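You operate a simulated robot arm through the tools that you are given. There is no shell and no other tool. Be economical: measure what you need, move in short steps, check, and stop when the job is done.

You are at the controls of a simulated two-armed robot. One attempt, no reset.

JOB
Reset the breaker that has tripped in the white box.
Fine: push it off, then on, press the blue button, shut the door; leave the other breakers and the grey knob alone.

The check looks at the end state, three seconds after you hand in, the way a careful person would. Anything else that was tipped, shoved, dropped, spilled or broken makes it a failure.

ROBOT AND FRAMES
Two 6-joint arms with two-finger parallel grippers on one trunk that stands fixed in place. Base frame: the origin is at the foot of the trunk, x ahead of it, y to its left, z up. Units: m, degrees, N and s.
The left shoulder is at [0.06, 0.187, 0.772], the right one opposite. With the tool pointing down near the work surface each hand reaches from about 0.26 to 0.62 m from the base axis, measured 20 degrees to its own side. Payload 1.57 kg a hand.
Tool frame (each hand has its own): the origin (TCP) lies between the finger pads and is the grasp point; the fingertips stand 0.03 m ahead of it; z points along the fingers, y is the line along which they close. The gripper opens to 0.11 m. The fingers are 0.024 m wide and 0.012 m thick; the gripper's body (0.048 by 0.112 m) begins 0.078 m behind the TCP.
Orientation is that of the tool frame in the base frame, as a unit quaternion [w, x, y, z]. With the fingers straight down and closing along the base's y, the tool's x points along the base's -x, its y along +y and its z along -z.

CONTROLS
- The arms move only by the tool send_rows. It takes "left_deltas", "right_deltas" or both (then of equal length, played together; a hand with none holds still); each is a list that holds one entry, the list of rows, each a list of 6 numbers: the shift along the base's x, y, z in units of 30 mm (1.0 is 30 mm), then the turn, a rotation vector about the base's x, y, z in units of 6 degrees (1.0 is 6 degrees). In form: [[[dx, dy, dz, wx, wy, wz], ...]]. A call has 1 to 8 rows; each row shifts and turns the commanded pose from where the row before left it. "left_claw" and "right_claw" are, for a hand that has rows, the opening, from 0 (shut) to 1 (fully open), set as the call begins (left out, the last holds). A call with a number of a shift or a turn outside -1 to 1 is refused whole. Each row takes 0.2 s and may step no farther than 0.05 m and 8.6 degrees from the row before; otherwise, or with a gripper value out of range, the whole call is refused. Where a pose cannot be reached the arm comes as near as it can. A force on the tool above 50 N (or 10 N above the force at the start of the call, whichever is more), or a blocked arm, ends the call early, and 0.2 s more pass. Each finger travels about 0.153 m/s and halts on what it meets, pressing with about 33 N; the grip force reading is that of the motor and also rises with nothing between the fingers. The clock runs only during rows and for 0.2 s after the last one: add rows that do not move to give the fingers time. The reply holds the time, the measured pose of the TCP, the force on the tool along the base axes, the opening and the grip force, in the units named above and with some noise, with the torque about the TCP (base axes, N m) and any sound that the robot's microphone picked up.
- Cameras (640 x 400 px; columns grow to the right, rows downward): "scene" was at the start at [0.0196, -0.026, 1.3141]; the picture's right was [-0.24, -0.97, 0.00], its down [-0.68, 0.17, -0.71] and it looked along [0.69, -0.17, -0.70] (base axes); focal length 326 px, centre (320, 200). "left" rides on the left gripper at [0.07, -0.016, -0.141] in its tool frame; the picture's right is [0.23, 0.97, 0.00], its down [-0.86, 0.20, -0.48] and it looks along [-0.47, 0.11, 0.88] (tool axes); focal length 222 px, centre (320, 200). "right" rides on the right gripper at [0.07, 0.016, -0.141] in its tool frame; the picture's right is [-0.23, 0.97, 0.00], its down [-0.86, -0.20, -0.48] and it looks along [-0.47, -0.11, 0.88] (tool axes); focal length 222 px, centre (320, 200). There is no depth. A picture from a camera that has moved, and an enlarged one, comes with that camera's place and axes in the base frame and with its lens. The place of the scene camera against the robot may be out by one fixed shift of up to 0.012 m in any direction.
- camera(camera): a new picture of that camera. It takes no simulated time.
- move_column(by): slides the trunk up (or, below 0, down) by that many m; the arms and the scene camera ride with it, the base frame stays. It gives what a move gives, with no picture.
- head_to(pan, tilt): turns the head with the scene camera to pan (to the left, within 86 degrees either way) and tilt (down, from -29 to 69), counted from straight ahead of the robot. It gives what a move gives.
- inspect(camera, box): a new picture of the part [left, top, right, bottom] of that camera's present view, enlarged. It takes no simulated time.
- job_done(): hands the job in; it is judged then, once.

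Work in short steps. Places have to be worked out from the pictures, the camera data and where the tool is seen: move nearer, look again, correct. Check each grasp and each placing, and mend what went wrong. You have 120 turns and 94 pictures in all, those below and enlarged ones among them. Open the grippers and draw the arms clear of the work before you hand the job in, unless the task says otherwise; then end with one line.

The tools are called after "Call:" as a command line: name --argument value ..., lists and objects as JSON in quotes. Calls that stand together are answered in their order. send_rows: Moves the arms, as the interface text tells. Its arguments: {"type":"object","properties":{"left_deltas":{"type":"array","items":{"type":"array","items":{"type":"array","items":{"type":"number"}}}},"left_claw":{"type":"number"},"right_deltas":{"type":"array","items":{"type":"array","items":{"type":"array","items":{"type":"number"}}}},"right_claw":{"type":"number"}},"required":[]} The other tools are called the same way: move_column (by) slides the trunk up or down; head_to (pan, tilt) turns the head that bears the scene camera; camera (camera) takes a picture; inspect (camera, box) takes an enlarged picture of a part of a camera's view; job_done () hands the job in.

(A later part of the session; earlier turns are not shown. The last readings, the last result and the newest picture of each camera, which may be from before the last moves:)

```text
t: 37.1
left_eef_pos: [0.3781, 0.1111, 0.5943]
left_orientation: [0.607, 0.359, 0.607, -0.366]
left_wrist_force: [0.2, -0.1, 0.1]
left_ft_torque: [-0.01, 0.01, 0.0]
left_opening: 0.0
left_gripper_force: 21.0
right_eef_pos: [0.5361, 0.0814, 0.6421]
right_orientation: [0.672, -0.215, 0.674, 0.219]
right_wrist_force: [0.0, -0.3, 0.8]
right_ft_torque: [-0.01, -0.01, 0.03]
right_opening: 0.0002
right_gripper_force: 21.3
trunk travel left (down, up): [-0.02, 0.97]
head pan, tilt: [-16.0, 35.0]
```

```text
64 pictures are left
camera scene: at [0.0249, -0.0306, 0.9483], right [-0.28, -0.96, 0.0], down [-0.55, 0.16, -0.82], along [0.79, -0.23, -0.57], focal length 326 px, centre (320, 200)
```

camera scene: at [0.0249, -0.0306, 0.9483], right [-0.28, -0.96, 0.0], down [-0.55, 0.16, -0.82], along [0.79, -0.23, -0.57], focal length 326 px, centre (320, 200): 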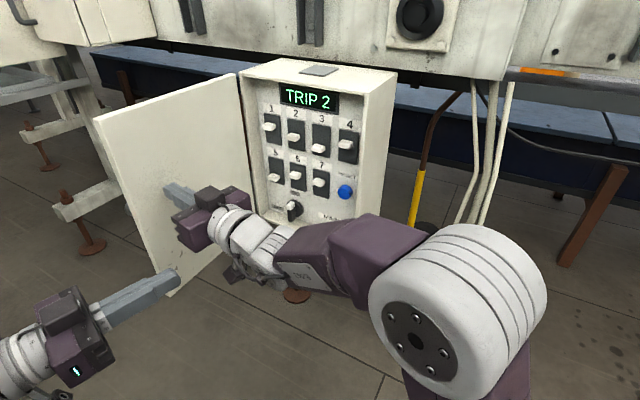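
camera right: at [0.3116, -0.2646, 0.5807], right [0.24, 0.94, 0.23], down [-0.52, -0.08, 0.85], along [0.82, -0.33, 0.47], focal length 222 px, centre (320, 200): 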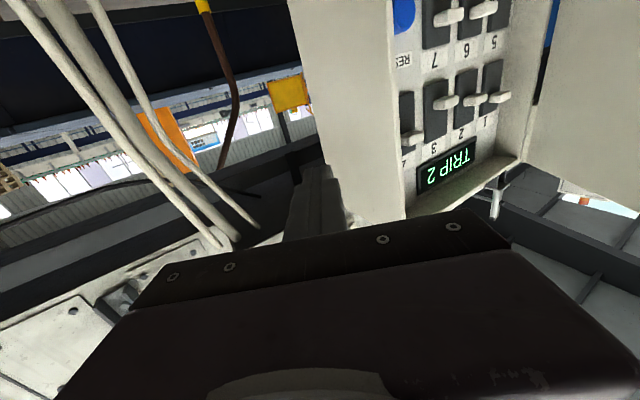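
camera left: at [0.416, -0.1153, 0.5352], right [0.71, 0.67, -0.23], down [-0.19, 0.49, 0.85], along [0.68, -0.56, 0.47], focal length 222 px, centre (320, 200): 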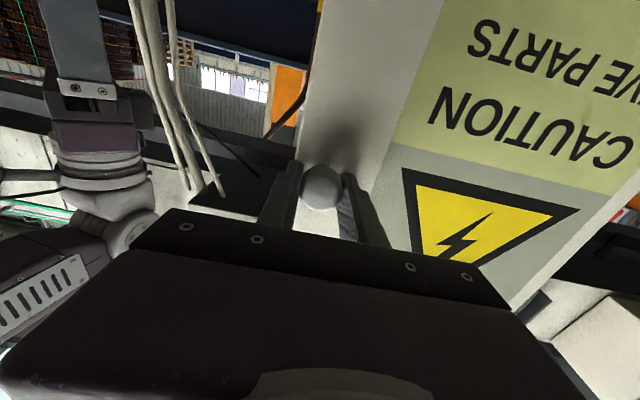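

The door is now about 94° open. I retract the right hand the way it came and park it to the right.

Call:
send_rows --right_deltas '[[[-0.5, -0.6, 0, 0, 0, 0], [-0.5, -0.8, 0, 0, 0, 0], [-0.4, -1, 0, 0, 0, 0], [-0.3, -1, 0, 0, 0, 0], [-0.2, -1, 0, 0, 0, 0], [-0.2, -1, 0, 0, 0, 0], [-0.1, -1, 0, 0, 0, 0], [-0.1, -1, 0, 0, 0, 0]]]'

Call:
send_rows --right_deltas '[[[0, -0.8, 0, 0, 0, -0.8], [-0.1, -0.9, 0, 0, 0, -1], [-0.2, -0.9, 0, 0, 0, -1], [-0.3, -0.9, 0, 0, 0, -1], [-0.4, -0.9, 0, 0, 0, -1], [-0.4, -0.9, 0, 0, 0, -1], [-0.4, -0.9, 0, 0, 0, -0.5], [-0.4, -0.9, 0, 0, 0, 0]]]'

Call:
camera --camera "scene"

Call:
camera --camera "left"

```text
t: 38.9
left_eef_pos: [0.3794, 0.1098, 0.5951]
left_orientation: [0.607, 0.36, 0.607, -0.367]
left_wrist_force: [0.0, 0.7, -1.0]
left_ft_torque: [-0.01, 0.0, -0.02]
left_opening: 0.0
left_gripper_force: 20.9
right_eef_pos: [0.4663, -0.1404, 0.6424]
right_orientation: [0.673, -0.215, 0.674, 0.218]
right_wrist_force: [-0.3, 0.4, 0.3]
right_ft_torque: [-0.01, -0.03, -0.02]
right_opening: 0.0001
right_gripper_force: 21.4
trunk travel left (down, up): [-0.02, 0.97]
head pan, tilt: [-16.0, 35.0]
```

```text
t: 40.7
left_eef_pos: [0.3783, 0.1109, 0.595]
left_orientation: [0.607, 0.36, 0.607, -0.367]
left_wrist_force: [0.1, 0.0, -0.1]
left_ft_torque: [-0.05, 0.0, -0.04]
left_opening: 0.0
left_gripper_force: 21.5
right_eef_pos: [0.4, -0.3541, 0.6427]
right_orientation: [0.707, 0.015, 0.707, -0.012]
right_wrist_force: [0.0, 0.2, -0.1]
right_ft_torque: [-0.01, 0.0, -0.04]
right_opening: 0.0
right_gripper_force: 21.0
trunk travel left (down, up): [-0.02, 0.97]
head pan, tilt: [-16.0, 35.0]
```

```text
63 pictures are left
camera scene: at [0.0249, -0.0305, 0.9483], right [-0.28, -0.96, 0.0], down [-0.55, 0.16, -0.82], along [0.79, -0.23, -0.57], focal length 326 px, centre (320, 200)
```

scene: 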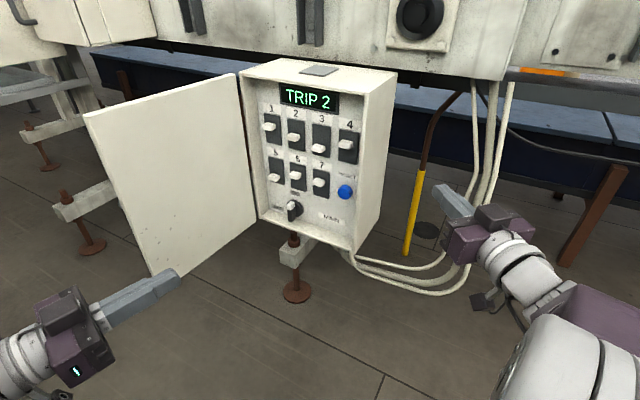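

```text
62 pictures are left
camera left: at [0.2979, 0.2265, 0.5266], right [0.86, 0.46, -0.24], down [-0.05, 0.52, 0.85], along [0.51, -0.72, 0.47], focal length 222 px, centre (320, 200)
```

left: 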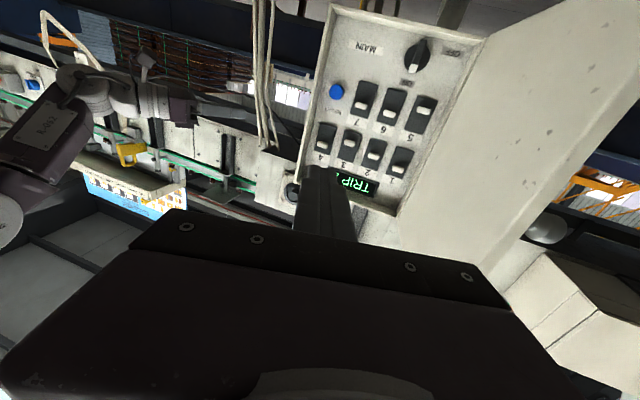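

The path is clear. I zoom in with the left camera to fix lever positions by triangulation.

Call:
inspect --camera "left" --box '[290, 20, 490, 220]'

Call:
inspect --camera "scene" --box '[235, 60, 395, 240]'

```text
2.00 times, centred on (390, 120) of left
camera zoom: at [0.2979, 0.2265, 0.5266], right [0.86, 0.46, -0.24], down [-0.05, 0.52, 0.85], along [0.51, -0.72, 0.47], focal length 444 px, centre (180, 360)
```

zoom: 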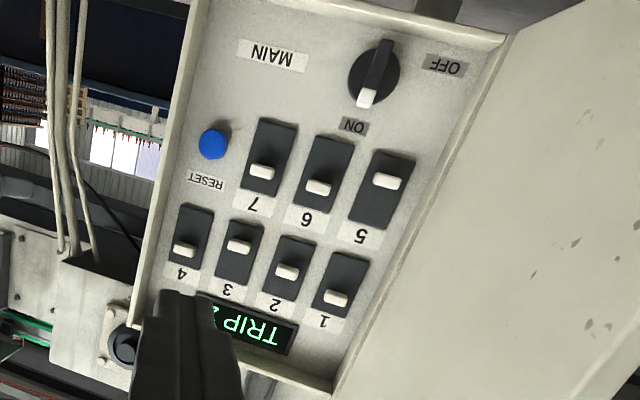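

```text
2.22 times, centred on (315, 150) of scene
camera zoom: at [0.0249, -0.0305, 0.9483], right [-0.28, -0.96, 0.0], down [-0.55, 0.16, -0.82], along [0.79, -0.23, -0.57], focal length 724 px, centre (331, 311)
```

zoom: 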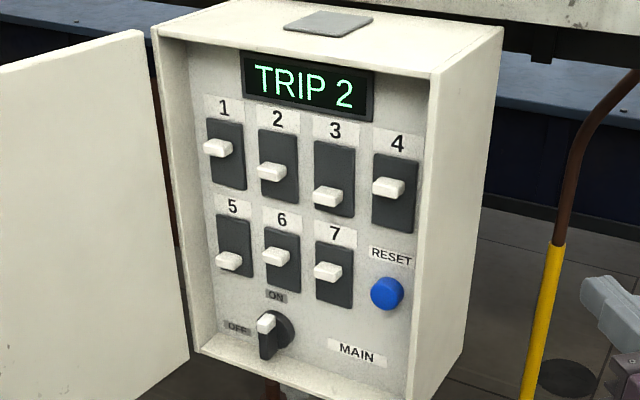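

Triangulation puts lever 2's tip at about (0.693,-0.161,0.657) and the blue button at about (0.606,-0.260,0.545), some 4 cm inside the box. I bring the left hand, closed and perpendicular, up in front of lever 2 and slightly high.

Call:
send_rows --left_deltas '[[[0.9, -0.77, 0.375, 0, 0, 0.375], [0.9, -0.77, 0.375, 0, 0, 0.375], [0.9, -0.77, 0.375, 0, 0, 0.375], [0.9, -0.77, 0.375, 0, 0, 0.375], [0.9, -0.77, 0.375, 0, 0, 0.375], [0.9, -0.77, 0.375, 0, 0, 0.375], [0.9, -0.77, 0.375, 0, 0, 0.375], [0.9, -0.77, 0.375, 0, 0, 0.375]]]'

Call:
camera --camera "left"

Call:
camera --camera "scene"

```text
t: 42.5
left_eef_pos: [0.5945, -0.0749, 0.6844]
left_orientation: [0.657, 0.259, 0.656, -0.268]
left_wrist_force: [0.4, 0.0, 0.2]
left_ft_torque: [0.03, 0.03, -0.03]
left_opening: 0.0003
left_gripper_force: 21.5
right_eef_pos: [0.4001, -0.3534, 0.6442]
right_orientation: [0.707, 0.015, 0.707, -0.012]
right_wrist_force: [-0.3, -0.6, -0.7]
right_ft_torque: [0.01, -0.03, 0.0]
right_opening: 0.0002
right_gripper_force: 20.7
trunk travel left (down, up): [-0.02, 0.97]
head pan, tilt: [-16.0, 35.0]
```

```text
59 pictures are left
camera left: at [0.4819, 0.0108, 0.616], right [0.67, 0.7, -0.24], down [-0.21, 0.48, 0.85], along [0.71, -0.52, 0.47], focal length 222 px, centre (320, 200)
```

left: 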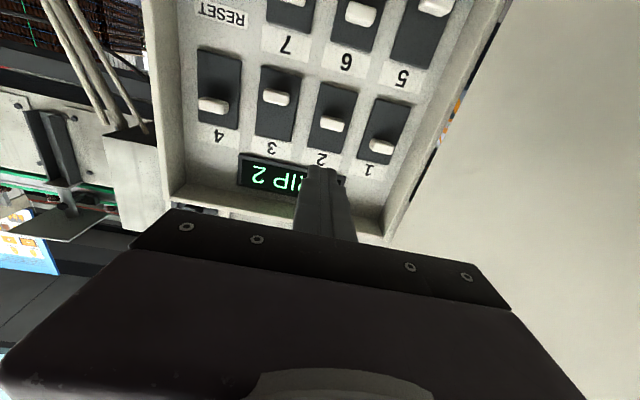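

```text
58 pictures are left
camera scene: at [0.0248, -0.0306, 0.9483], right [-0.28, -0.96, 0.0], down [-0.55, 0.16, -0.82], along [0.79, -0.23, -0.57], focal length 326 px, centre (320, 200)
```

scene: 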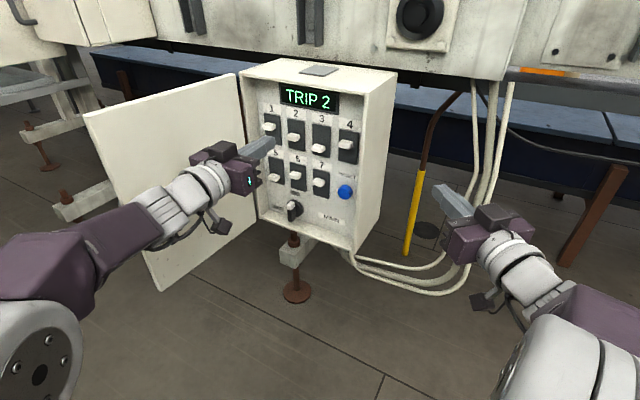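

Lever 2 re-measures at (0.694,-0.159,0.659), and the tool is perpendicular. I advance above the lever, stopping short first.

Call:
send_rows --left_deltas '[[[0.74, -0.59, 0.05, 0, 0, 0], [0.74, -0.59, 0.05, 0, 0, 0], [0.74, -0.59, 0.05, 0, 0, 0]]]'

Call:
inspect --camera "left" --box '[220, 20, 440, 220]'

Call:
inspect --camera "scene" --box '[235, 60, 395, 240]'

```text
t: 43.3
left_eef_pos: [0.6619, -0.1274, 0.6892]
left_orientation: [0.657, 0.261, 0.655, -0.268]
left_wrist_force: [0.1, -0.6, 0.4]
left_ft_torque: [0.01, -0.03, 0.01]
left_opening: 0.0
left_gripper_force: 21.9
right_eef_pos: [0.4008, -0.3539, 0.6429]
right_orientation: [0.707, 0.016, 0.707, -0.012]
right_wrist_force: [-0.3, 0.6, -0.2]
right_ft_torque: [-0.02, 0.03, 0.01]
right_opening: 0.0001
right_gripper_force: 21.2
trunk travel left (down, up): [-0.02, 0.97]
head pan, tilt: [-16.0, 35.0]
```

```text
2.00 times, centred on (330, 120) of left
camera zoom: at [0.5493, -0.0419, 0.6209], right [0.67, 0.7, -0.24], down [-0.21, 0.48, 0.85], along [0.71, -0.52, 0.47], focal length 444 px, centre (300, 360)
```

zoom: 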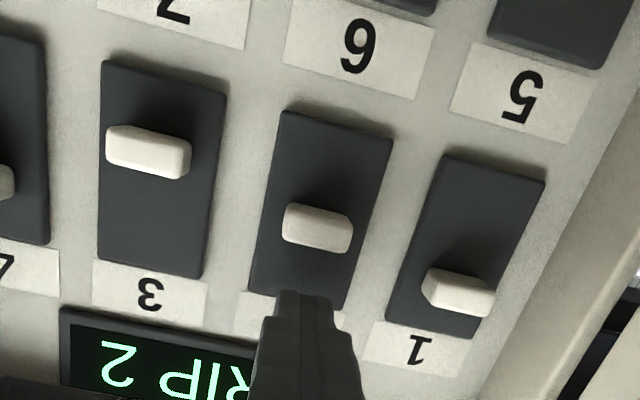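

```text
2.22 times, centred on (315, 150) of scene
camera zoom: at [0.0249, -0.0306, 0.9483], right [-0.28, -0.96, 0.0], down [-0.55, 0.16, -0.82], along [0.79, -0.23, -0.57], focal length 724 px, centre (331, 311)
```

zoom: 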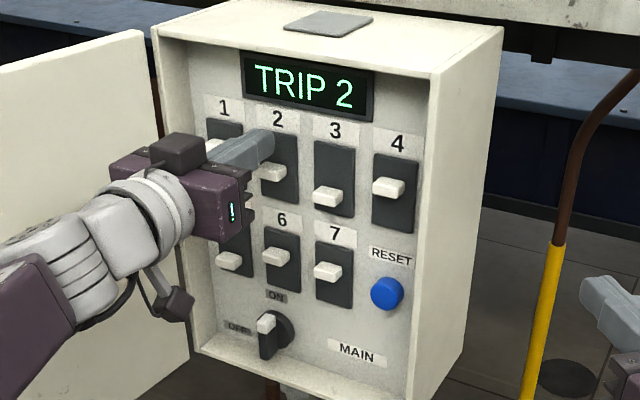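

Lined up above lever 2. I advance 25 mm so the tip overhangs the lever.

Call:
send_rows --left_deltas '[[[0.3, -0.29, 0, 0, 0, 0], [0.3, -0.29, 0, 0, 0, 0], [0, 0, 0, 0, 0, 0]]]'

Call:
inspect --camera "left" --box '[220, 20, 440, 220]'

```text
t: 43.9
left_eef_pos: [0.6763, -0.1415, 0.6897]
left_orientation: [0.656, 0.262, 0.655, -0.268]
left_wrist_force: [-42.7, 32.1, -7.9]
left_ft_torque: [0.49, 0.49, -0.46]
left_opening: 0.0
left_gripper_force: 21.7
right_eef_pos: [0.3978, -0.3516, 0.6461]
right_orientation: [0.708, 0.014, 0.706, -0.013]
right_wrist_force: [0.9, 0.5, 0.4]
right_ft_torque: [-0.02, 0.01, 0.01]
right_opening: 0.0
right_gripper_force: 21.0
trunk travel left (down, up): [-0.02, 0.97]
head pan, tilt: [-16.0, 35.0]
stopped in row 3 (left hand): the force on the tool passed its limit at 54 N (the readings are from after the stop); the commanded pose is now the measured one
```

```text
2.00 times, centred on (330, 120) of left
camera zoom: at [0.5638, -0.0555, 0.6208], right [0.68, 0.7, -0.23], down [-0.2, 0.48, 0.85], along [0.71, -0.53, 0.47], focal length 444 px, centre (300, 360)
```

zoom: 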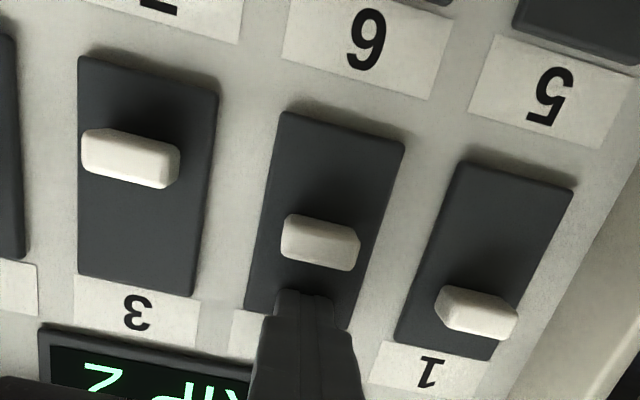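

The tip touches the breaker plate. I back off 3 mm and push straight down on the lever.

Call:
send_rows --left_deltas '[[[-0.09, 0.09, 0, 0, 0, 0], [0, 0, -0.2, 0, 0, 0], [0, 0, -0.2, 0, 0, 0], [0, 0, -0.15, 0, 0, 0]]]'

Call:
inspect --camera "left" --box '[220, 20, 440, 220]'

```text
t: 44.9
left_eef_pos: [0.6745, -0.1426, 0.6707]
left_orientation: [0.655, 0.263, 0.656, -0.268]
left_wrist_force: [-3.1, 2.0, 3.2]
left_ft_torque: [-0.06, 0.0, -0.1]
left_opening: 0.0
left_gripper_force: 21.1
right_eef_pos: [0.3994, -0.3532, 0.6432]
right_orientation: [0.707, 0.015, 0.707, -0.011]
right_wrist_force: [0.9, -0.5, -0.6]
right_ft_torque: [-0.04, 0.0, 0.03]
right_opening: 0.0001
right_gripper_force: 21.4
trunk travel left (down, up): [-0.02, 0.97]
head pan, tilt: [-16.0, 35.0]
```

```text
2.00 times, centred on (330, 120) of left
camera zoom: at [0.5626, -0.0561, 0.6021], right [0.68, 0.7, -0.23], down [-0.2, 0.48, 0.85], along [0.71, -0.53, 0.47], focal length 444 px, centre (300, 360)
```

zoom: 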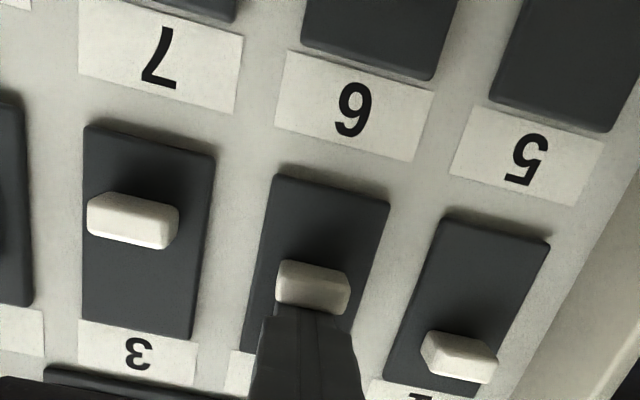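

In contact at 3 N. I push down another 14 mm.

Call:
send_rows --left_deltas '[[[0, 0, -0.16, 0, 0, 0], [0, 0, -0.16, 0, 0, 0], [0, 0, -0.16, 0, 0, 0], [0, 0, 0, 0, 0, 0]]]'

Call:
inspect --camera "left" --box '[220, 20, 440, 220]'

Call:
inspect --camera "scene" --box '[235, 60, 395, 240]'

```text
t: 45.9
left_eef_pos: [0.6744, -0.1416, 0.6593]
left_orientation: [0.656, 0.262, 0.655, -0.269]
left_wrist_force: [6.3, -1.5, 15.7]
left_ft_torque: [-0.07, -0.11, -0.06]
left_opening: 0.0002
left_gripper_force: 21.3
right_eef_pos: [0.3993, -0.3543, 0.6437]
right_orientation: [0.708, 0.015, 0.706, -0.012]
right_wrist_force: [-0.1, -0.2, 0.9]
right_ft_torque: [0.0, -0.02, 0.01]
right_opening: 0.0001
right_gripper_force: 21.2
trunk travel left (down, up): [-0.02, 0.97]
head pan, tilt: [-16.0, 35.0]
```

```text
2.00 times, centred on (330, 120) of left
camera zoom: at [0.5625, -0.0556, 0.5902], right [0.68, 0.7, -0.23], down [-0.2, 0.48, 0.85], along [0.71, -0.53, 0.47], focal length 444 px, centre (300, 360)
```

zoom: 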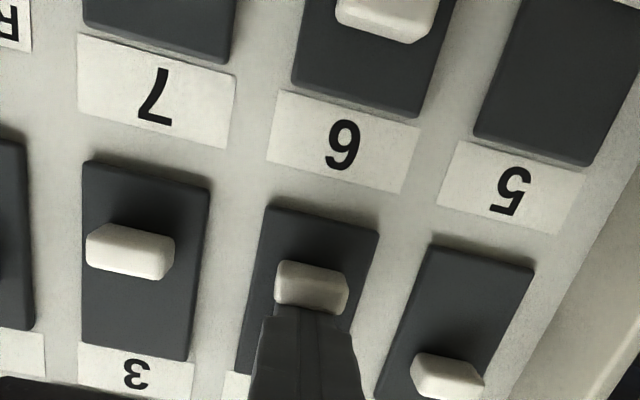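

```text
2.22 times, centred on (315, 150) of scene
camera zoom: at [0.0237, -0.0303, 0.9485], right [-0.28, -0.96, 0.0], down [-0.55, 0.16, -0.82], along [0.79, -0.23, -0.57], focal length 724 px, centre (331, 311)
```

zoom: 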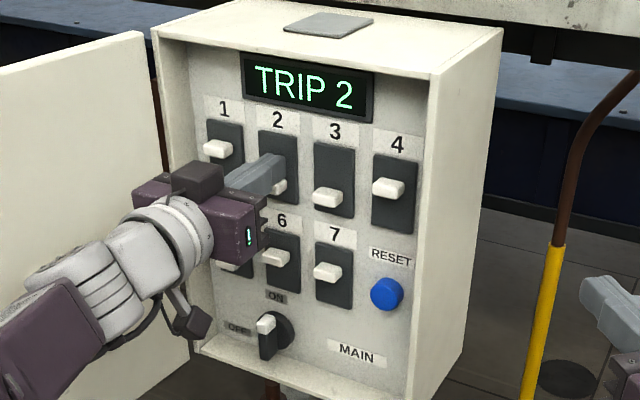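

Lever 2 is nearly level with OFF lever 3, at 16 N. I press a few more mm to make sure it reaches the stop.

Call:
send_rows --left_deltas '[[[0, 0, -0.12, 0, 0, 0], [0, 0, -0.12, 0, 0, 0], [0, 0, 0, 0, 0, 0]]]'

Call:
inspect --camera "left" --box '[220, 20, 440, 220]'

```text
t: 46.7
left_eef_pos: [0.674, -0.1404, 0.6559]
left_orientation: [0.659, 0.263, 0.652, -0.268]
left_wrist_force: [13.2, -3.5, 34.9]
left_ft_torque: [-0.17, -0.39, -0.02]
left_opening: 0.0
left_gripper_force: 21.5
right_eef_pos: [0.3979, -0.354, 0.6458]
right_orientation: [0.708, 0.016, 0.706, -0.012]
right_wrist_force: [0.5, -0.3, -0.2]
right_ft_torque: [-0.01, -0.02, -0.01]
right_opening: 0.0
right_gripper_force: 21.1
trunk travel left (down, up): [-0.02, 0.97]
head pan, tilt: [-16.0, 35.0]
```

```text
2.00 times, centred on (330, 120) of left
camera zoom: at [0.5621, -0.0555, 0.5866], right [0.68, 0.7, -0.23], down [-0.21, 0.49, 0.85], along [0.7, -0.53, 0.48], focal length 444 px, centre (300, 360)
```

zoom: 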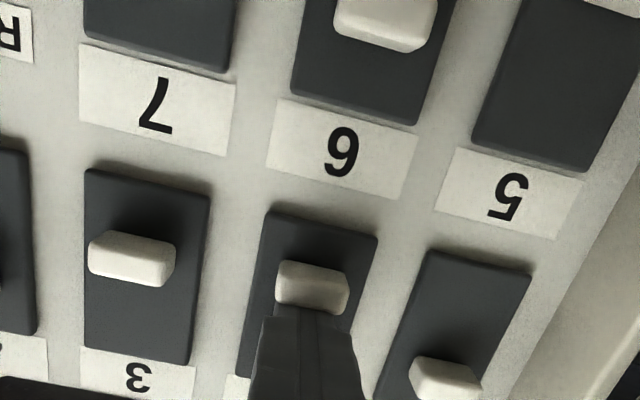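

Hard stop at 35 N. I ease up, retract 45 mm, and check that the lever stays at OFF.

Call:
send_rows --left_deltas '[[[0, 0, 0.25, 0, 0, 0], [-0.5, 0.48, 0, 0, 0, 0], [-0.55, 0.52, 0, 0, 0, 0], [0, 0, -0.3, 0, 0, 0]]]'

Call:
inspect --camera "left" --box '[200, 20, 440, 220]'

Call:
inspect --camera "scene" --box '[235, 60, 395, 240]'

```text
t: 47.7
left_eef_pos: [0.6446, -0.1119, 0.6452]
left_orientation: [0.654, 0.263, 0.657, -0.268]
left_wrist_force: [-0.3, 0.3, 0.2]
left_ft_torque: [-0.01, 0.0, -0.03]
left_opening: 0.0001
left_gripper_force: 20.9
right_eef_pos: [0.4008, -0.3526, 0.6426]
right_orientation: [0.707, 0.015, 0.707, -0.011]
right_wrist_force: [-0.3, -0.3, -0.5]
right_ft_torque: [0.03, 0.02, -0.05]
right_opening: 0.0
right_gripper_force: 21.3
trunk travel left (down, up): [-0.02, 0.97]
head pan, tilt: [-16.0, 35.0]
```

```text
2.00 times, centred on (320, 120) of left
camera zoom: at [0.5318, -0.0254, 0.578], right [0.67, 0.7, -0.24], down [-0.2, 0.48, 0.85], along [0.71, -0.53, 0.46], focal length 444 px, centre (320, 360)
```

zoom: 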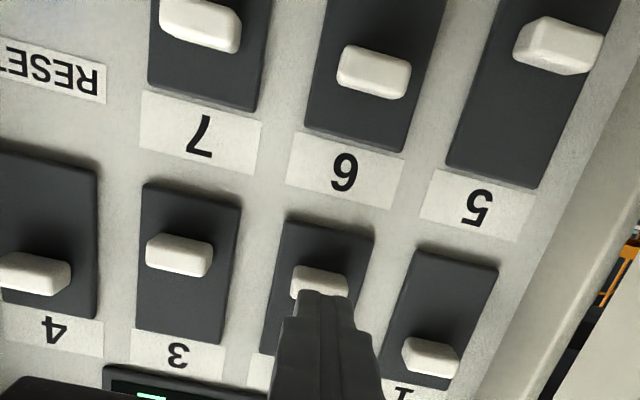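

```text
2.22 times, centred on (315, 150) of scene
camera zoom: at [0.0247, -0.0305, 0.9481], right [-0.28, -0.96, 0.0], down [-0.55, 0.16, -0.82], along [0.79, -0.23, -0.57], focal length 724 px, centre (331, 311)
```

zoom: 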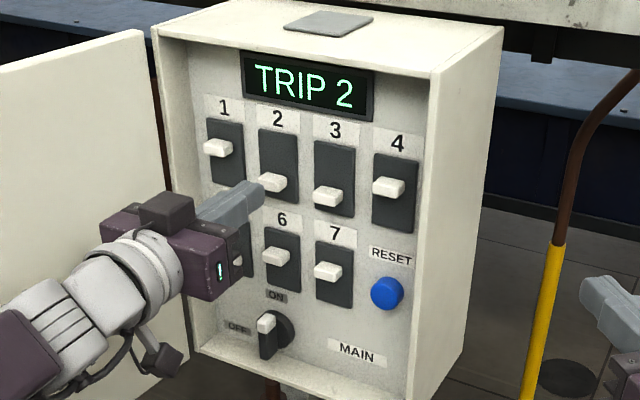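

Lever 2 is now at OFF and stays there. I drop below it, between levers 2 and 6, and advance again.

Call:
send_rows --left_deltas '[[[0, 0, -0.67, 0, 0, 0], [0, 0, -0.67, 0, 0, 0], [0.24, -0.23, 0, 0, 0, 0], [0.24, -0.23, 0, 0, 0, 0], [0.24, -0.23, 0, 0, 0, 0], [0.24, -0.23, 0, 0, 0, 0], [0, 0, 0, 0, 0, 0]]]'

Call:
inspect --camera "left" --box '[200, 20, 440, 220]'

Call:
inspect --camera "scene" --box '[235, 60, 395, 240]'

```text
t: 49.3
left_eef_pos: [0.6731, -0.1398, 0.6072]
left_orientation: [0.654, 0.261, 0.657, -0.268]
left_wrist_force: [-0.1, 0.5, -0.2]
left_ft_torque: [-0.01, 0.0, 0.01]
left_opening: 0.0001
left_gripper_force: 21.1
right_eef_pos: [0.4009, -0.3537, 0.6426]
right_orientation: [0.707, 0.015, 0.707, -0.012]
right_wrist_force: [-0.7, 0.2, -0.5]
right_ft_torque: [0.02, -0.01, -0.01]
right_opening: 0.0001
right_gripper_force: 21.0
trunk travel left (down, up): [-0.02, 0.97]
head pan, tilt: [-16.0, 35.0]
```

```text
2.00 times, centred on (320, 120) of left
camera zoom: at [0.5609, -0.0538, 0.539], right [0.68, 0.7, -0.24], down [-0.2, 0.48, 0.85], along [0.71, -0.53, 0.47], focal length 444 px, centre (320, 360)
```

zoom: 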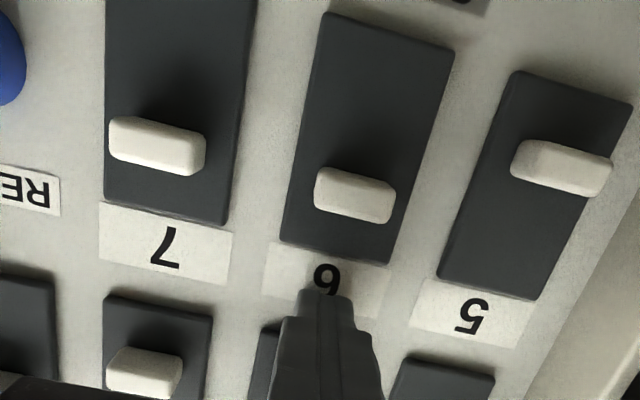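

```text
2.22 times, centred on (315, 150) of scene
camera zoom: at [0.0249, -0.0306, 0.9483], right [-0.28, -0.96, 0.0], down [-0.55, 0.16, -0.82], along [0.79, -0.23, -0.57], focal length 724 px, centre (331, 311)
```

zoom: 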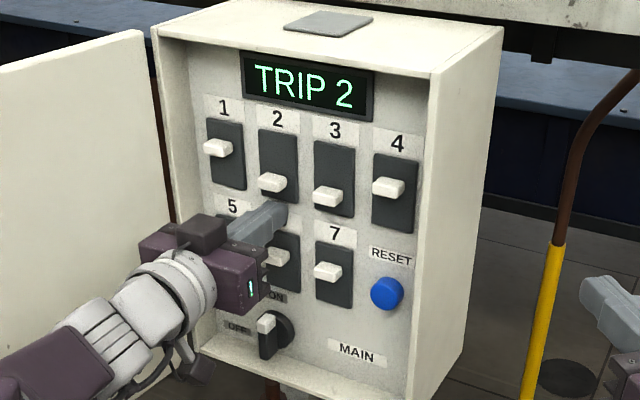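

Tip sits below lever 2 and above lever 6. I push up.

Call:
send_rows --left_deltas '[[[0, 0, 0.25, 0, 0, 0], [0, 0, 0.25, 0, 0, 0], [0, 0, 0.25, 0, 0, 0], [0, 0, 0.25, 0, 0, 0], [0, 0, 0, 0, 0, 0]]]'

Call:
inspect --camera "scene" --box '[235, 60, 395, 240]'

```text
t: 50.5
left_eef_pos: [0.6731, -0.1394, 0.6388]
left_orientation: [0.655, 0.261, 0.657, -0.268]
left_wrist_force: [-0.1, 0.0, -0.4]
left_ft_torque: [0.02, 0.03, 0.02]
left_opening: 0.0001
left_gripper_force: 21.4
right_eef_pos: [0.3992, -0.3539, 0.6436]
right_orientation: [0.707, 0.015, 0.707, -0.011]
right_wrist_force: [0.6, -0.2, -0.5]
right_ft_torque: [0.03, 0.01, -0.01]
right_opening: 0.0
right_gripper_force: 20.8
trunk travel left (down, up): [-0.02, 0.97]
head pan, tilt: [-16.0, 35.0]
```

```text
2.22 times, centred on (315, 150) of scene
camera zoom: at [0.0249, -0.0306, 0.9483], right [-0.28, -0.96, 0.0], down [-0.55, 0.16, -0.82], along [0.79, -0.23, -0.57], focal length 724 px, centre (331, 311)
```

zoom: 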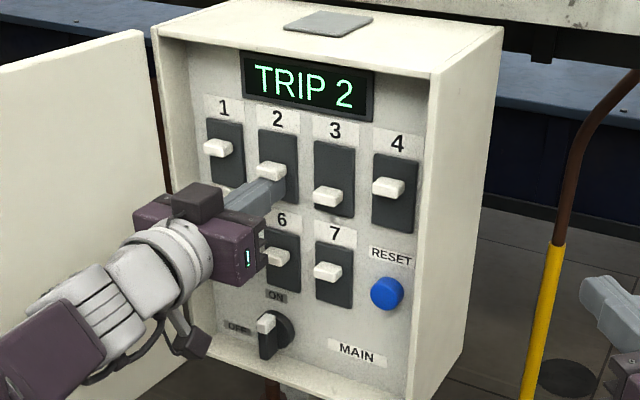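

The lever is rising and now mid-travel. I continue up to the stop.

Call:
send_rows --left_deltas '[[[0, 0, 0.15, 0, 0, 0], [0, 0, 0.15, 0, 0, 0], [0, 0, 0.15, 0, 0, 0], [0, 0, 0, 0, 0, 0]]]'

Call:
inspect --camera "scene" --box '[235, 60, 395, 240]'

```text
t: 51.5
left_eef_pos: [0.673, -0.1394, 0.6504]
left_orientation: [0.654, 0.262, 0.657, -0.268]
left_wrist_force: [-0.6, 0.1, -4.1]
left_ft_torque: [0.0, -0.01, -0.03]
left_opening: 0.0
left_gripper_force: 21.2
right_eef_pos: [0.4007, -0.3528, 0.6429]
right_orientation: [0.707, 0.015, 0.707, -0.012]
right_wrist_force: [-0.5, -0.1, -0.1]
right_ft_torque: [-0.02, -0.01, 0.0]
right_opening: 0.0
right_gripper_force: 21.2
trunk travel left (down, up): [-0.02, 0.97]
head pan, tilt: [-16.0, 35.0]
```

```text
2.22 times, centred on (315, 150) of scene
camera zoom: at [0.0252, -0.0307, 0.9482], right [-0.28, -0.96, 0.0], down [-0.55, 0.16, -0.82], along [0.79, -0.23, -0.57], focal length 724 px, centre (331, 311)
```

zoom: 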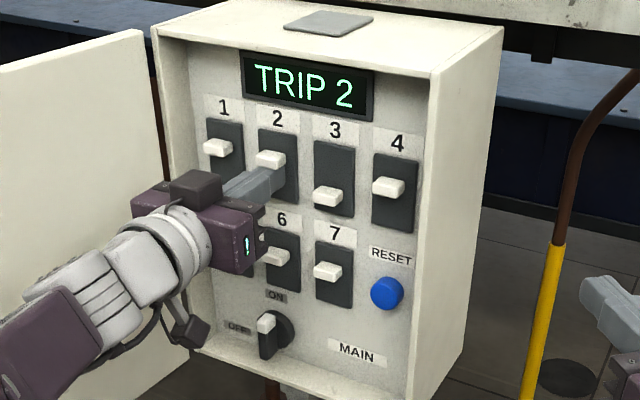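

Lever 2 is near the ON height with the force starting to rise. I press on to a firm stop.

Call:
send_rows --left_deltas '[[[0, 0, 0.13, 0, 0, 0], [0, 0, 0.12, 0, 0, 0], [0, 0, 0, 0, 0, 0]]]'

```text
t: 52.3
left_eef_pos: [0.674, -0.1401, 0.6527]
left_orientation: [0.652, 0.262, 0.66, -0.267]
left_wrist_force: [-10.8, 2.0, -26.2]
left_ft_torque: [0.12, -0.03, -0.02]
left_opening: 0.0001
left_gripper_force: 22.3
right_eef_pos: [0.4001, -0.3546, 0.6419]
right_orientation: [0.706, 0.015, 0.708, -0.011]
right_wrist_force: [0.3, -0.8, -0.2]
right_ft_torque: [0.04, -0.04, 0.03]
right_opening: 0.0003
right_gripper_force: 21.3
trunk travel left (down, up): [-0.02, 0.97]
head pan, tilt: [-16.0, 35.0]
```

Firm stop. I lower slightly and retract.

Call:
send_rows --left_deltas '[[[0, 0, -0.5, 0, 0, 0], [-0.7, 0.66, 0, 0, 0, 0], [-0.7, 0.66, 0, 0, 0, 0], [-0.4, 0.38, 0, 0, 0, 0]]]'

Call:
inspect --camera "scene" --box '[235, 60, 395, 240]'

Call:
camera --camera "left"

```text
t: 53.3
left_eef_pos: [0.6195, -0.0881, 0.644]
left_orientation: [0.655, 0.261, 0.657, -0.267]
left_wrist_force: [1.1, -0.1, -0.3]
left_ft_torque: [0.0, -0.03, -0.01]
left_opening: 0.0
left_gripper_force: 21.0
right_eef_pos: [0.3997, -0.3536, 0.644]
right_orientation: [0.707, 0.015, 0.707, -0.012]
right_wrist_force: [0.3, -0.4, -0.4]
right_ft_torque: [0.01, -0.02, -0.01]
right_opening: 0.0
right_gripper_force: 21.4
trunk travel left (down, up): [-0.02, 0.97]
head pan, tilt: [-16.0, 35.0]
```

```text
2.22 times, centred on (315, 150) of scene
camera zoom: at [0.025, -0.0307, 0.9483], right [-0.28, -0.96, 0.0], down [-0.55, 0.16, -0.82], along [0.79, -0.23, -0.57], focal length 724 px, centre (331, 311)
```

zoom: 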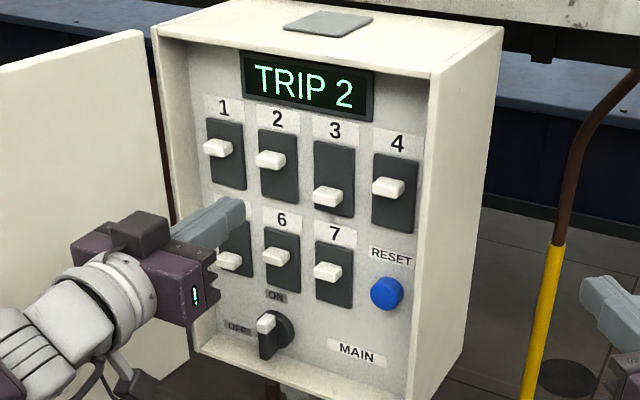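

```text
43 pictures are left
camera left: at [0.5064, -0.0023, 0.5757], right [0.68, 0.7, -0.23], down [-0.2, 0.48, 0.85], along [0.71, -0.53, 0.47], focal length 222 px, centre (320, 200)
```

left: 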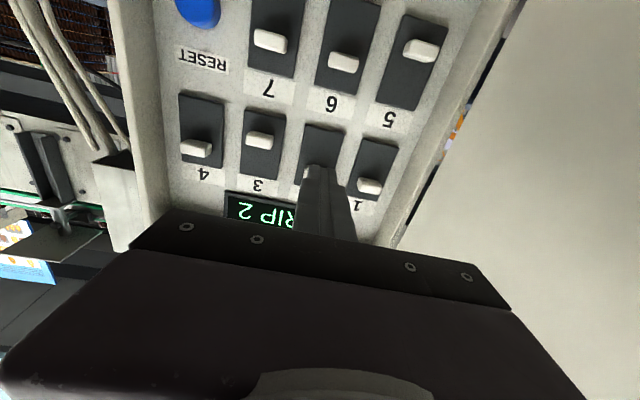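

Breaker 2 is ON and holding. The button re-measures at (0.606,-0.259,0.547), so I move the left hand in front of it.

Call:
send_rows --left_deltas '[[[-0.5, -0.7, -0.65, 0, 0, -0.22], [-0.45, -0.74, -0.65, 0, 0, -0.22], [-0.42, -0.74, -0.65, 0, 0, -0.22], [-0.42, -0.74, -0.65, 0, 0, -0.22], [-0.38, -0.76, -0.63, 0, 0, -0.22], [0, 0, 0, 0, 0, 0]]]'

Call:
camera --camera "left"

Call:
inspect --camera "scene" --box '[235, 60, 395, 240]'

```text
t: 54.7
left_eef_pos: [0.5546, -0.1994, 0.5455]
left_orientation: [0.638, 0.299, 0.641, -0.305]
left_wrist_force: [0.8, -0.9, 0.0]
left_ft_torque: [-0.02, -0.02, 0.0]
left_opening: 0.0
left_gripper_force: 21.5
right_eef_pos: [0.4005, -0.3528, 0.6429]
right_orientation: [0.707, 0.015, 0.707, -0.011]
right_wrist_force: [0.0, -0.2, -0.2]
right_ft_torque: [0.0, 0.03, -0.01]
right_opening: 0.0002
right_gripper_force: 21.8
trunk travel left (down, up): [-0.02, 0.97]
head pan, tilt: [-16.0, 35.0]
```

```text
42 pictures are left
camera left: at [0.452, -0.1009, 0.4778], right [0.75, 0.62, -0.24], down [-0.14, 0.5, 0.85], along [0.64, -0.61, 0.47], focal length 222 px, centre (320, 200)
```

left: 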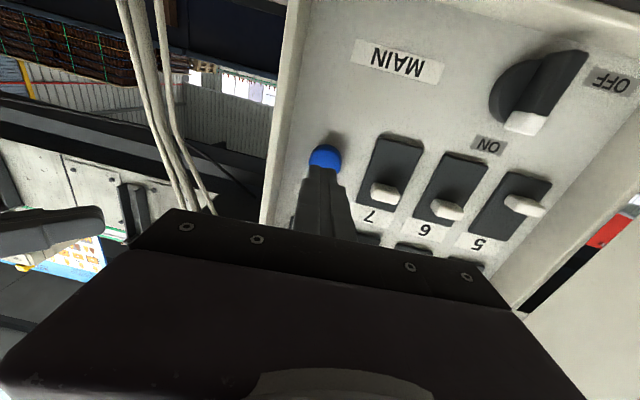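

```text
2.22 times, centred on (315, 150) of scene
camera zoom: at [0.0249, -0.0307, 0.9483], right [-0.28, -0.96, 0.0], down [-0.55, 0.16, -0.82], along [0.79, -0.23, -0.57], focal length 724 px, centre (331, 311)
```

zoom: 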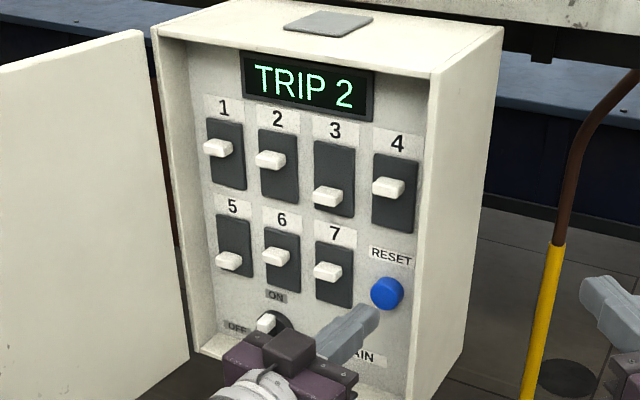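

The blue button is nearly on the tool axis. I advance up to it.

Call:
send_rows --left_deltas '[[[0.345, -0.345, 0, 0, 0, 0], [0.345, -0.345, 0, 0, 0, 0], [0.345, -0.345, 0, 0, 0, 0], [0.1, -0.12, 0, 0, 0, 0], [0, 0, 0, 0, 0, 0]]]'

Call:
inspect --camera "scene" --box '[235, 60, 395, 240]'

```text
t: 55.6
left_eef_pos: [0.5834, -0.2273, 0.5455]
left_orientation: [0.637, 0.301, 0.641, -0.304]
left_wrist_force: [-46.3, 51.2, 5.6]
left_ft_torque: [-0.06, -0.29, 0.32]
left_opening: 0.0001
left_gripper_force: 21.6
right_eef_pos: [0.3973, -0.351, 0.6469]
right_orientation: [0.708, 0.014, 0.706, -0.014]
right_wrist_force: [-0.1, -0.6, 0.1]
right_ft_torque: [-0.04, 0.01, 0.04]
right_opening: 0.0
right_gripper_force: 21.8
trunk travel left (down, up): [-0.02, 0.97]
head pan, tilt: [-16.0, 35.0]
heard: click
stopped in row 4 (left hand): the force on the tool passed its limit at 267 N (the readings are from after the stop); the commanded pose is now the measured one
```

```text
2.22 times, centred on (315, 150) of scene
camera zoom: at [0.02, -0.0258, 0.9487], right [-0.27, -0.96, 0.0], down [-0.55, 0.15, -0.82], along [0.79, -0.23, -0.57], focal length 724 px, centre (331, 311)
```

zoom: 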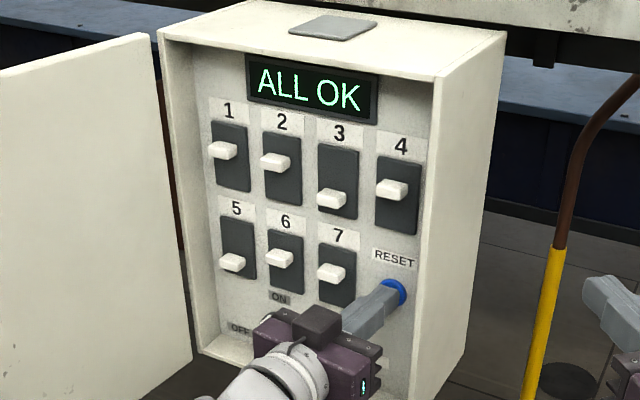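

A click sounded and the display reads ALL OK, though the contact was harder than planned. I retract gently and check everything.

Call:
send_rows --left_deltas '[[[-0.2, 0.23, 0, 0, 0, 0], [-0.5, 0.6, 0, 0, 0, 0], [-0.65, 0.7, 0, 0, 0, 0], [-0.65, 0.7, 0, 0, 0, 0], [-0.65, 0.7, 0, 0, 0, 0]]]'

Call:
camera --camera "scene"

Call:
camera --camera "left"

```text
t: 56.8
left_eef_pos: [0.5044, -0.1414, 0.5407]
left_orientation: [0.634, 0.303, 0.644, -0.304]
left_wrist_force: [0.4, -0.9, -0.1]
left_ft_torque: [-0.01, -0.02, -0.01]
left_opening: 0.0001
left_gripper_force: 21.6
right_eef_pos: [0.4009, -0.3548, 0.6434]
right_orientation: [0.707, 0.014, 0.707, -0.011]
right_wrist_force: [-0.3, -0.1, -0.4]
right_ft_torque: [0.0, 0.03, -0.01]
right_opening: 0.0
right_gripper_force: 21.1
trunk travel left (down, up): [-0.02, 0.97]
head pan, tilt: [-16.0, 35.0]
```

```text
39 pictures are left
camera scene: at [0.0249, -0.0307, 0.9483], right [-0.28, -0.96, 0.0], down [-0.55, 0.16, -0.82], along [0.79, -0.23, -0.57], focal length 326 px, centre (320, 200)
```

scene: 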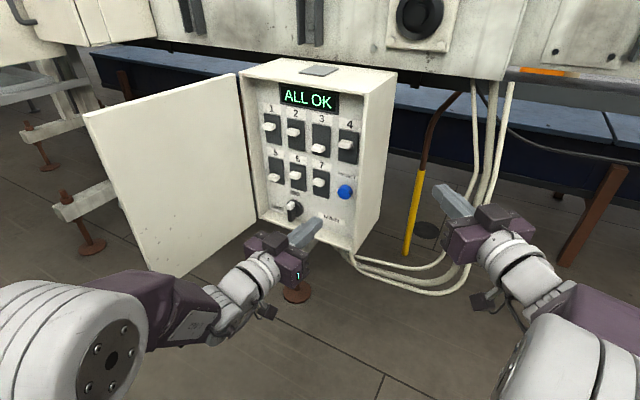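

```text
38 pictures are left
camera left: at [0.402, -0.043, 0.4748], right [0.75, 0.62, -0.24], down [-0.14, 0.49, 0.86], along [0.65, -0.61, 0.45], focal length 222 px, centre (320, 200)
```

left: 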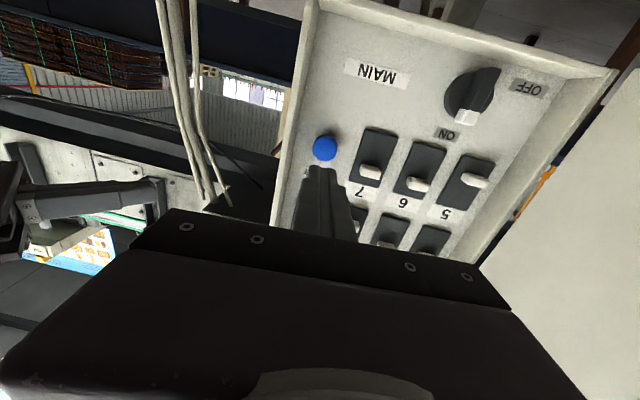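

The panel is right: breaker 2 ON, MAIN knob ON, the others unchanged, ALL OK. Now I withdraw the left hand and swing it round the door edge to its outside.

Call:
send_rows --left_deltas '[[[-0.52, 0.83, 0.58, 0, 0, -0.3], [-0.52, 0.83, 0.58, 0, 0, -0.3], [-0.52, 0.83, 0.58, 0, 0, -0.3], [-0.52, 0.83, 0.58, 0, 0, -0.3], [-0.52, 0.83, 0.58, 0, 0, -0.3], [-0.52, 0.83, 0.58, 0, 0, -0.3], [-0.52, 0.83, 0.58, 0, 0, -0.3], [-0.52, 0.83, 0.58, 0, 0, -0.3]]]'

Call:
send_rows --left_deltas '[[[0.1, 0.9, 0, 0, 0, -0.25], [0.2, 0.9, 0, 0, 0, -0.25], [0.2, 0.9, 0, 0, 0, -0.25], [0.2, 0.9, 0, 0, 0, -0.25], [0.2, 0.9, 0, 0, 0, -0.25], [0.2, 0.9, 0, 0, 0, -0.25], [0.2, 0.9, 0, 0, 0, -0.25]]]'

Call:
head_to --pan -2 --tilt 32

Call:
camera --camera "scene"

```text
t: 58.6
left_eef_pos: [0.3793, 0.0567, 0.6815]
left_orientation: [0.59, 0.38, 0.602, -0.381]
left_wrist_force: [-0.8, -0.4, -0.2]
left_ft_torque: [-0.02, -0.01, 0.0]
left_opening: 0.0
left_gripper_force: 21.6
right_eef_pos: [0.3997, -0.354, 0.6431]
right_orientation: [0.707, 0.016, 0.707, -0.012]
right_wrist_force: [-0.4, -0.7, -0.3]
right_ft_torque: [0.05, -0.01, 0.0]
right_opening: 0.0001
right_gripper_force: 21.2
trunk travel left (down, up): [-0.02, 0.97]
head pan, tilt: [-16.0, 35.0]
```

```text
t: 60.2
left_eef_pos: [0.4318, 0.2271, 0.6735]
left_orientation: [0.554, 0.434, 0.564, -0.433]
left_wrist_force: [0.3, -1.3, -1.1]
left_ft_torque: [0.01, 0.0, -0.01]
left_opening: 0.0
left_gripper_force: 21.6
left hand out of reach, approached as far as the arm can: row 7
right_eef_pos: [0.4005, -0.3537, 0.6434]
right_orientation: [0.707, 0.016, 0.707, -0.011]
right_wrist_force: [-0.4, -0.1, 0.0]
right_ft_torque: [0.03, 0.01, -0.01]
right_opening: 0.0
right_gripper_force: 21.4
trunk travel left (down, up): [-0.02, 0.97]
head pan, tilt: [-16.0, 35.0]
```

```text
t: 61.0
left_eef_pos: [0.431, 0.2271, 0.6746]
left_orientation: [0.555, 0.432, 0.565, -0.431]
left_wrist_force: [-0.5, -0.4, -0.5]
left_ft_torque: [-0.01, 0.04, -0.01]
left_opening: 0.0
left_gripper_force: 21.0
right_eef_pos: [0.4005, -0.3538, 0.6425]
right_orientation: [0.707, 0.014, 0.707, -0.011]
right_wrist_force: [0.1, 0.1, -0.1]
right_ft_torque: [-0.01, 0.03, 0.0]
right_opening: 0.0003
right_gripper_force: 21.4
trunk travel left (down, up): [-0.02, 0.97]
head pan, tilt: [-2.0, 32.0]
```

```text
37 pictures are left
camera scene: at [0.0297, -0.0095, 0.9529], right [-0.04, -1.0, 0.0], down [-0.53, 0.02, -0.85], along [0.85, -0.03, -0.53], focal length 326 px, centre (320, 200)
```

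scene: 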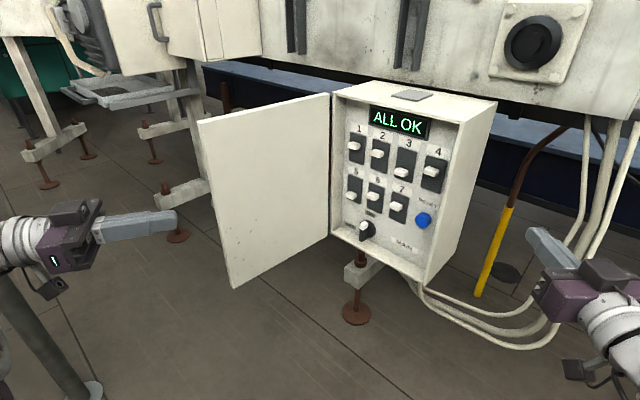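

The door edge is near (0.57,0.175), about 100° open. I bring the left hand forward along the door's outside, at z≈0.675, above the knob.

Call:
send_rows --left_deltas '[[[0.5, 0.6, 0, 0, 0, 0.8], [0.6, 0.7, 0.1, 0, 0, 0.8], [0.8, 0.5, 0.1, 0, 0, 0.7], [1, 0, 0, 0, 0, 0], [1, 0, 0, 0, 0, 0], [1, 0, 0, 0, 0, 0], [1, 0, 0, 0, 0, 0]]]'

Call:
camera --camera "scene"

Call:
camera --camera "left"

```text
t: 62.6
left_eef_pos: [0.5853, 0.2656, 0.6748]
left_orientation: [0.601, 0.363, 0.611, -0.366]
left_wrist_force: [-0.3, 0.6, -0.7]
left_ft_torque: [0.02, 0.01, -0.02]
left_opening: 0.0002
left_gripper_force: 20.8
left hand out of reach, approached as far as the arm can: row 7
right_eef_pos: [0.4005, -0.355, 0.6433]
right_orientation: [0.707, 0.015, 0.707, -0.011]
right_wrist_force: [0.3, -0.9, 0.3]
right_ft_torque: [-0.01, 0.02, -0.02]
right_opening: 0.0001
right_gripper_force: 21.2
trunk travel left (down, up): [-0.02, 0.97]
head pan, tilt: [-2.0, 32.0]
```

```text
36 pictures are left
camera scene: at [0.0303, -0.009, 0.9529], right [-0.03, -1.0, 0.0], down [-0.53, 0.02, -0.85], along [0.85, -0.03, -0.53], focal length 326 px, centre (320, 200)
```

scene: 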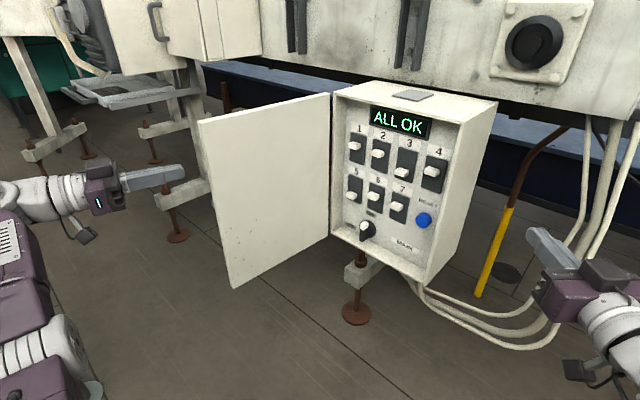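

```text
35 pictures are left
camera left: at [0.5049, 0.383, 0.6088], right [0.86, 0.46, -0.24], down [-0.04, 0.51, 0.86], along [0.52, -0.73, 0.45], focal length 222 px, centre (320, 200)
```

left: 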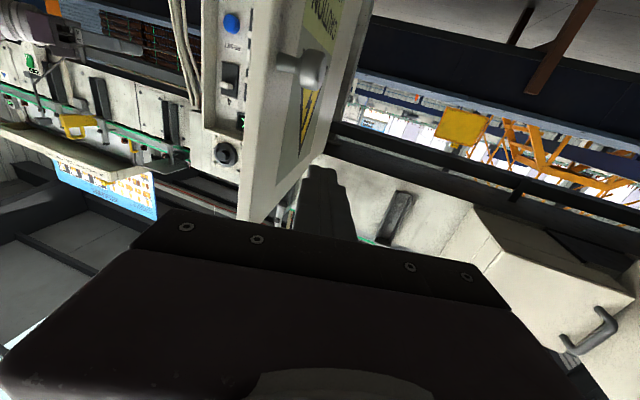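

The finger is on the door's outer side, just beyond its edge. I slide it inward along the outer face.

Call:
send_rows --left_deltas '[[[0.3, -0.9, 0, 0, 0, 0], [0.2, -0.9, 0, 0, 0, 0], [0.2, -0.8, 0, 0, 0, 0]]]'

Call:
camera --camera "left"

```text
t: 63.4
left_eef_pos: [0.6221, 0.1966, 0.6828]
left_orientation: [0.6, 0.364, 0.611, -0.365]
left_wrist_force: [0.8, -0.1, -0.2]
left_ft_torque: [-0.01, 0.0, -0.01]
left_opening: 0.0001
left_gripper_force: 21.8
left hand out of reach, approached as far as the arm can: row 1, 2, 3
right_eef_pos: [0.3998, -0.3541, 0.6434]
right_orientation: [0.707, 0.015, 0.707, -0.012]
right_wrist_force: [0.1, 1.0, -0.4]
right_ft_torque: [-0.02, -0.03, -0.01]
right_opening: 0.0001
right_gripper_force: 21.3
trunk travel left (down, up): [-0.02, 0.97]
head pan, tilt: [-2.0, 32.0]
```

```text
34 pictures are left
camera left: at [0.5424, 0.3139, 0.6173], right [0.86, 0.46, -0.24], down [-0.04, 0.51, 0.86], along [0.51, -0.73, 0.45], focal length 222 px, centre (320, 200)
```

left: 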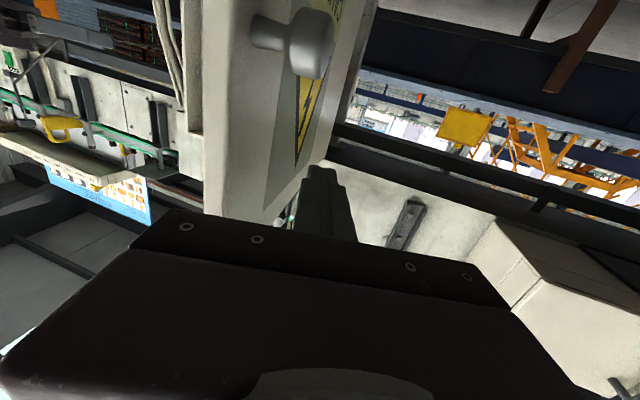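

The finger lies beside the outer face near the edge. I push the door closed along its arc, first part.

Call:
send_rows --left_deltas '[[[-0.7, -0.3, 0, 0, 0, -0.2], [-0.7, -0.5, 0, 0, 0, -0.2], [-0.6, -0.6, 0, 0, 0, -0.2], [-0.5, -0.7, 0, 0, 0, -0.2], [-0.45, -0.8, 0, 0, 0, -0.2], [-0.4, -0.8, 0, 0, 0, -0.2]]]'

Call:
camera --camera "scene"

Call:
camera --camera "left"

```text
t: 64.8
left_eef_pos: [0.6038, 0.1217, 0.723]
left_orientation: [0.577, 0.402, 0.586, -0.402]
left_wrist_force: [0.1, 0.8, -0.6]
left_ft_torque: [0.0, 0.0, 0.01]
left_opening: 0.0001
left_gripper_force: 21.3
left hand out of reach, approached as far as the arm can: row 1, 2, 3, 4, 5, 6
right_eef_pos: [0.4018, -0.355, 0.6449]
right_orientation: [0.707, 0.015, 0.707, -0.012]
right_wrist_force: [-0.3, 0.3, -0.4]
right_ft_torque: [-0.02, -0.01, -0.01]
right_opening: 0.0001
right_gripper_force: 21.3
trunk travel left (down, up): [-0.02, 0.97]
head pan, tilt: [-2.0, 32.0]
```

```text
33 pictures are left
camera scene: at [0.0298, -0.0094, 0.9529], right [-0.03, -1.0, 0.0], down [-0.53, 0.02, -0.85], along [0.85, -0.03, -0.53], focal length 326 px, centre (320, 200)
```

scene: 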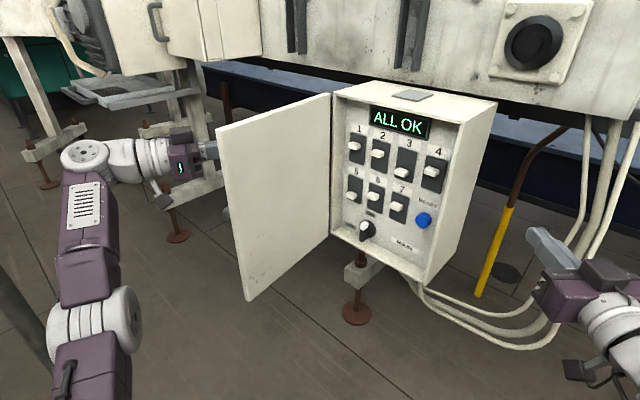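

```text
32 pictures are left
camera left: at [0.5379, 0.2481, 0.6566], right [0.91, 0.35, -0.24], down [0.03, 0.51, 0.86], along [0.42, -0.79, 0.45], focal length 222 px, centre (320, 200)
```

left: 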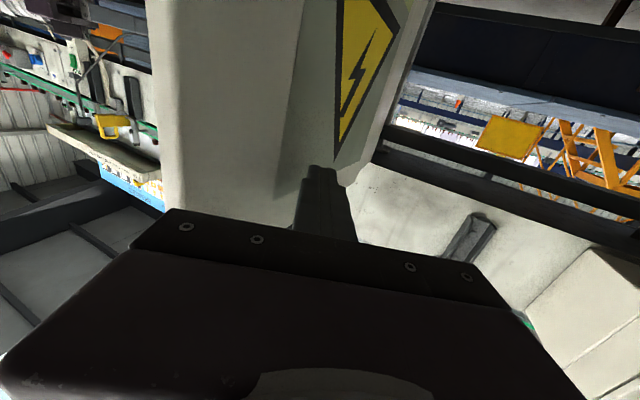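

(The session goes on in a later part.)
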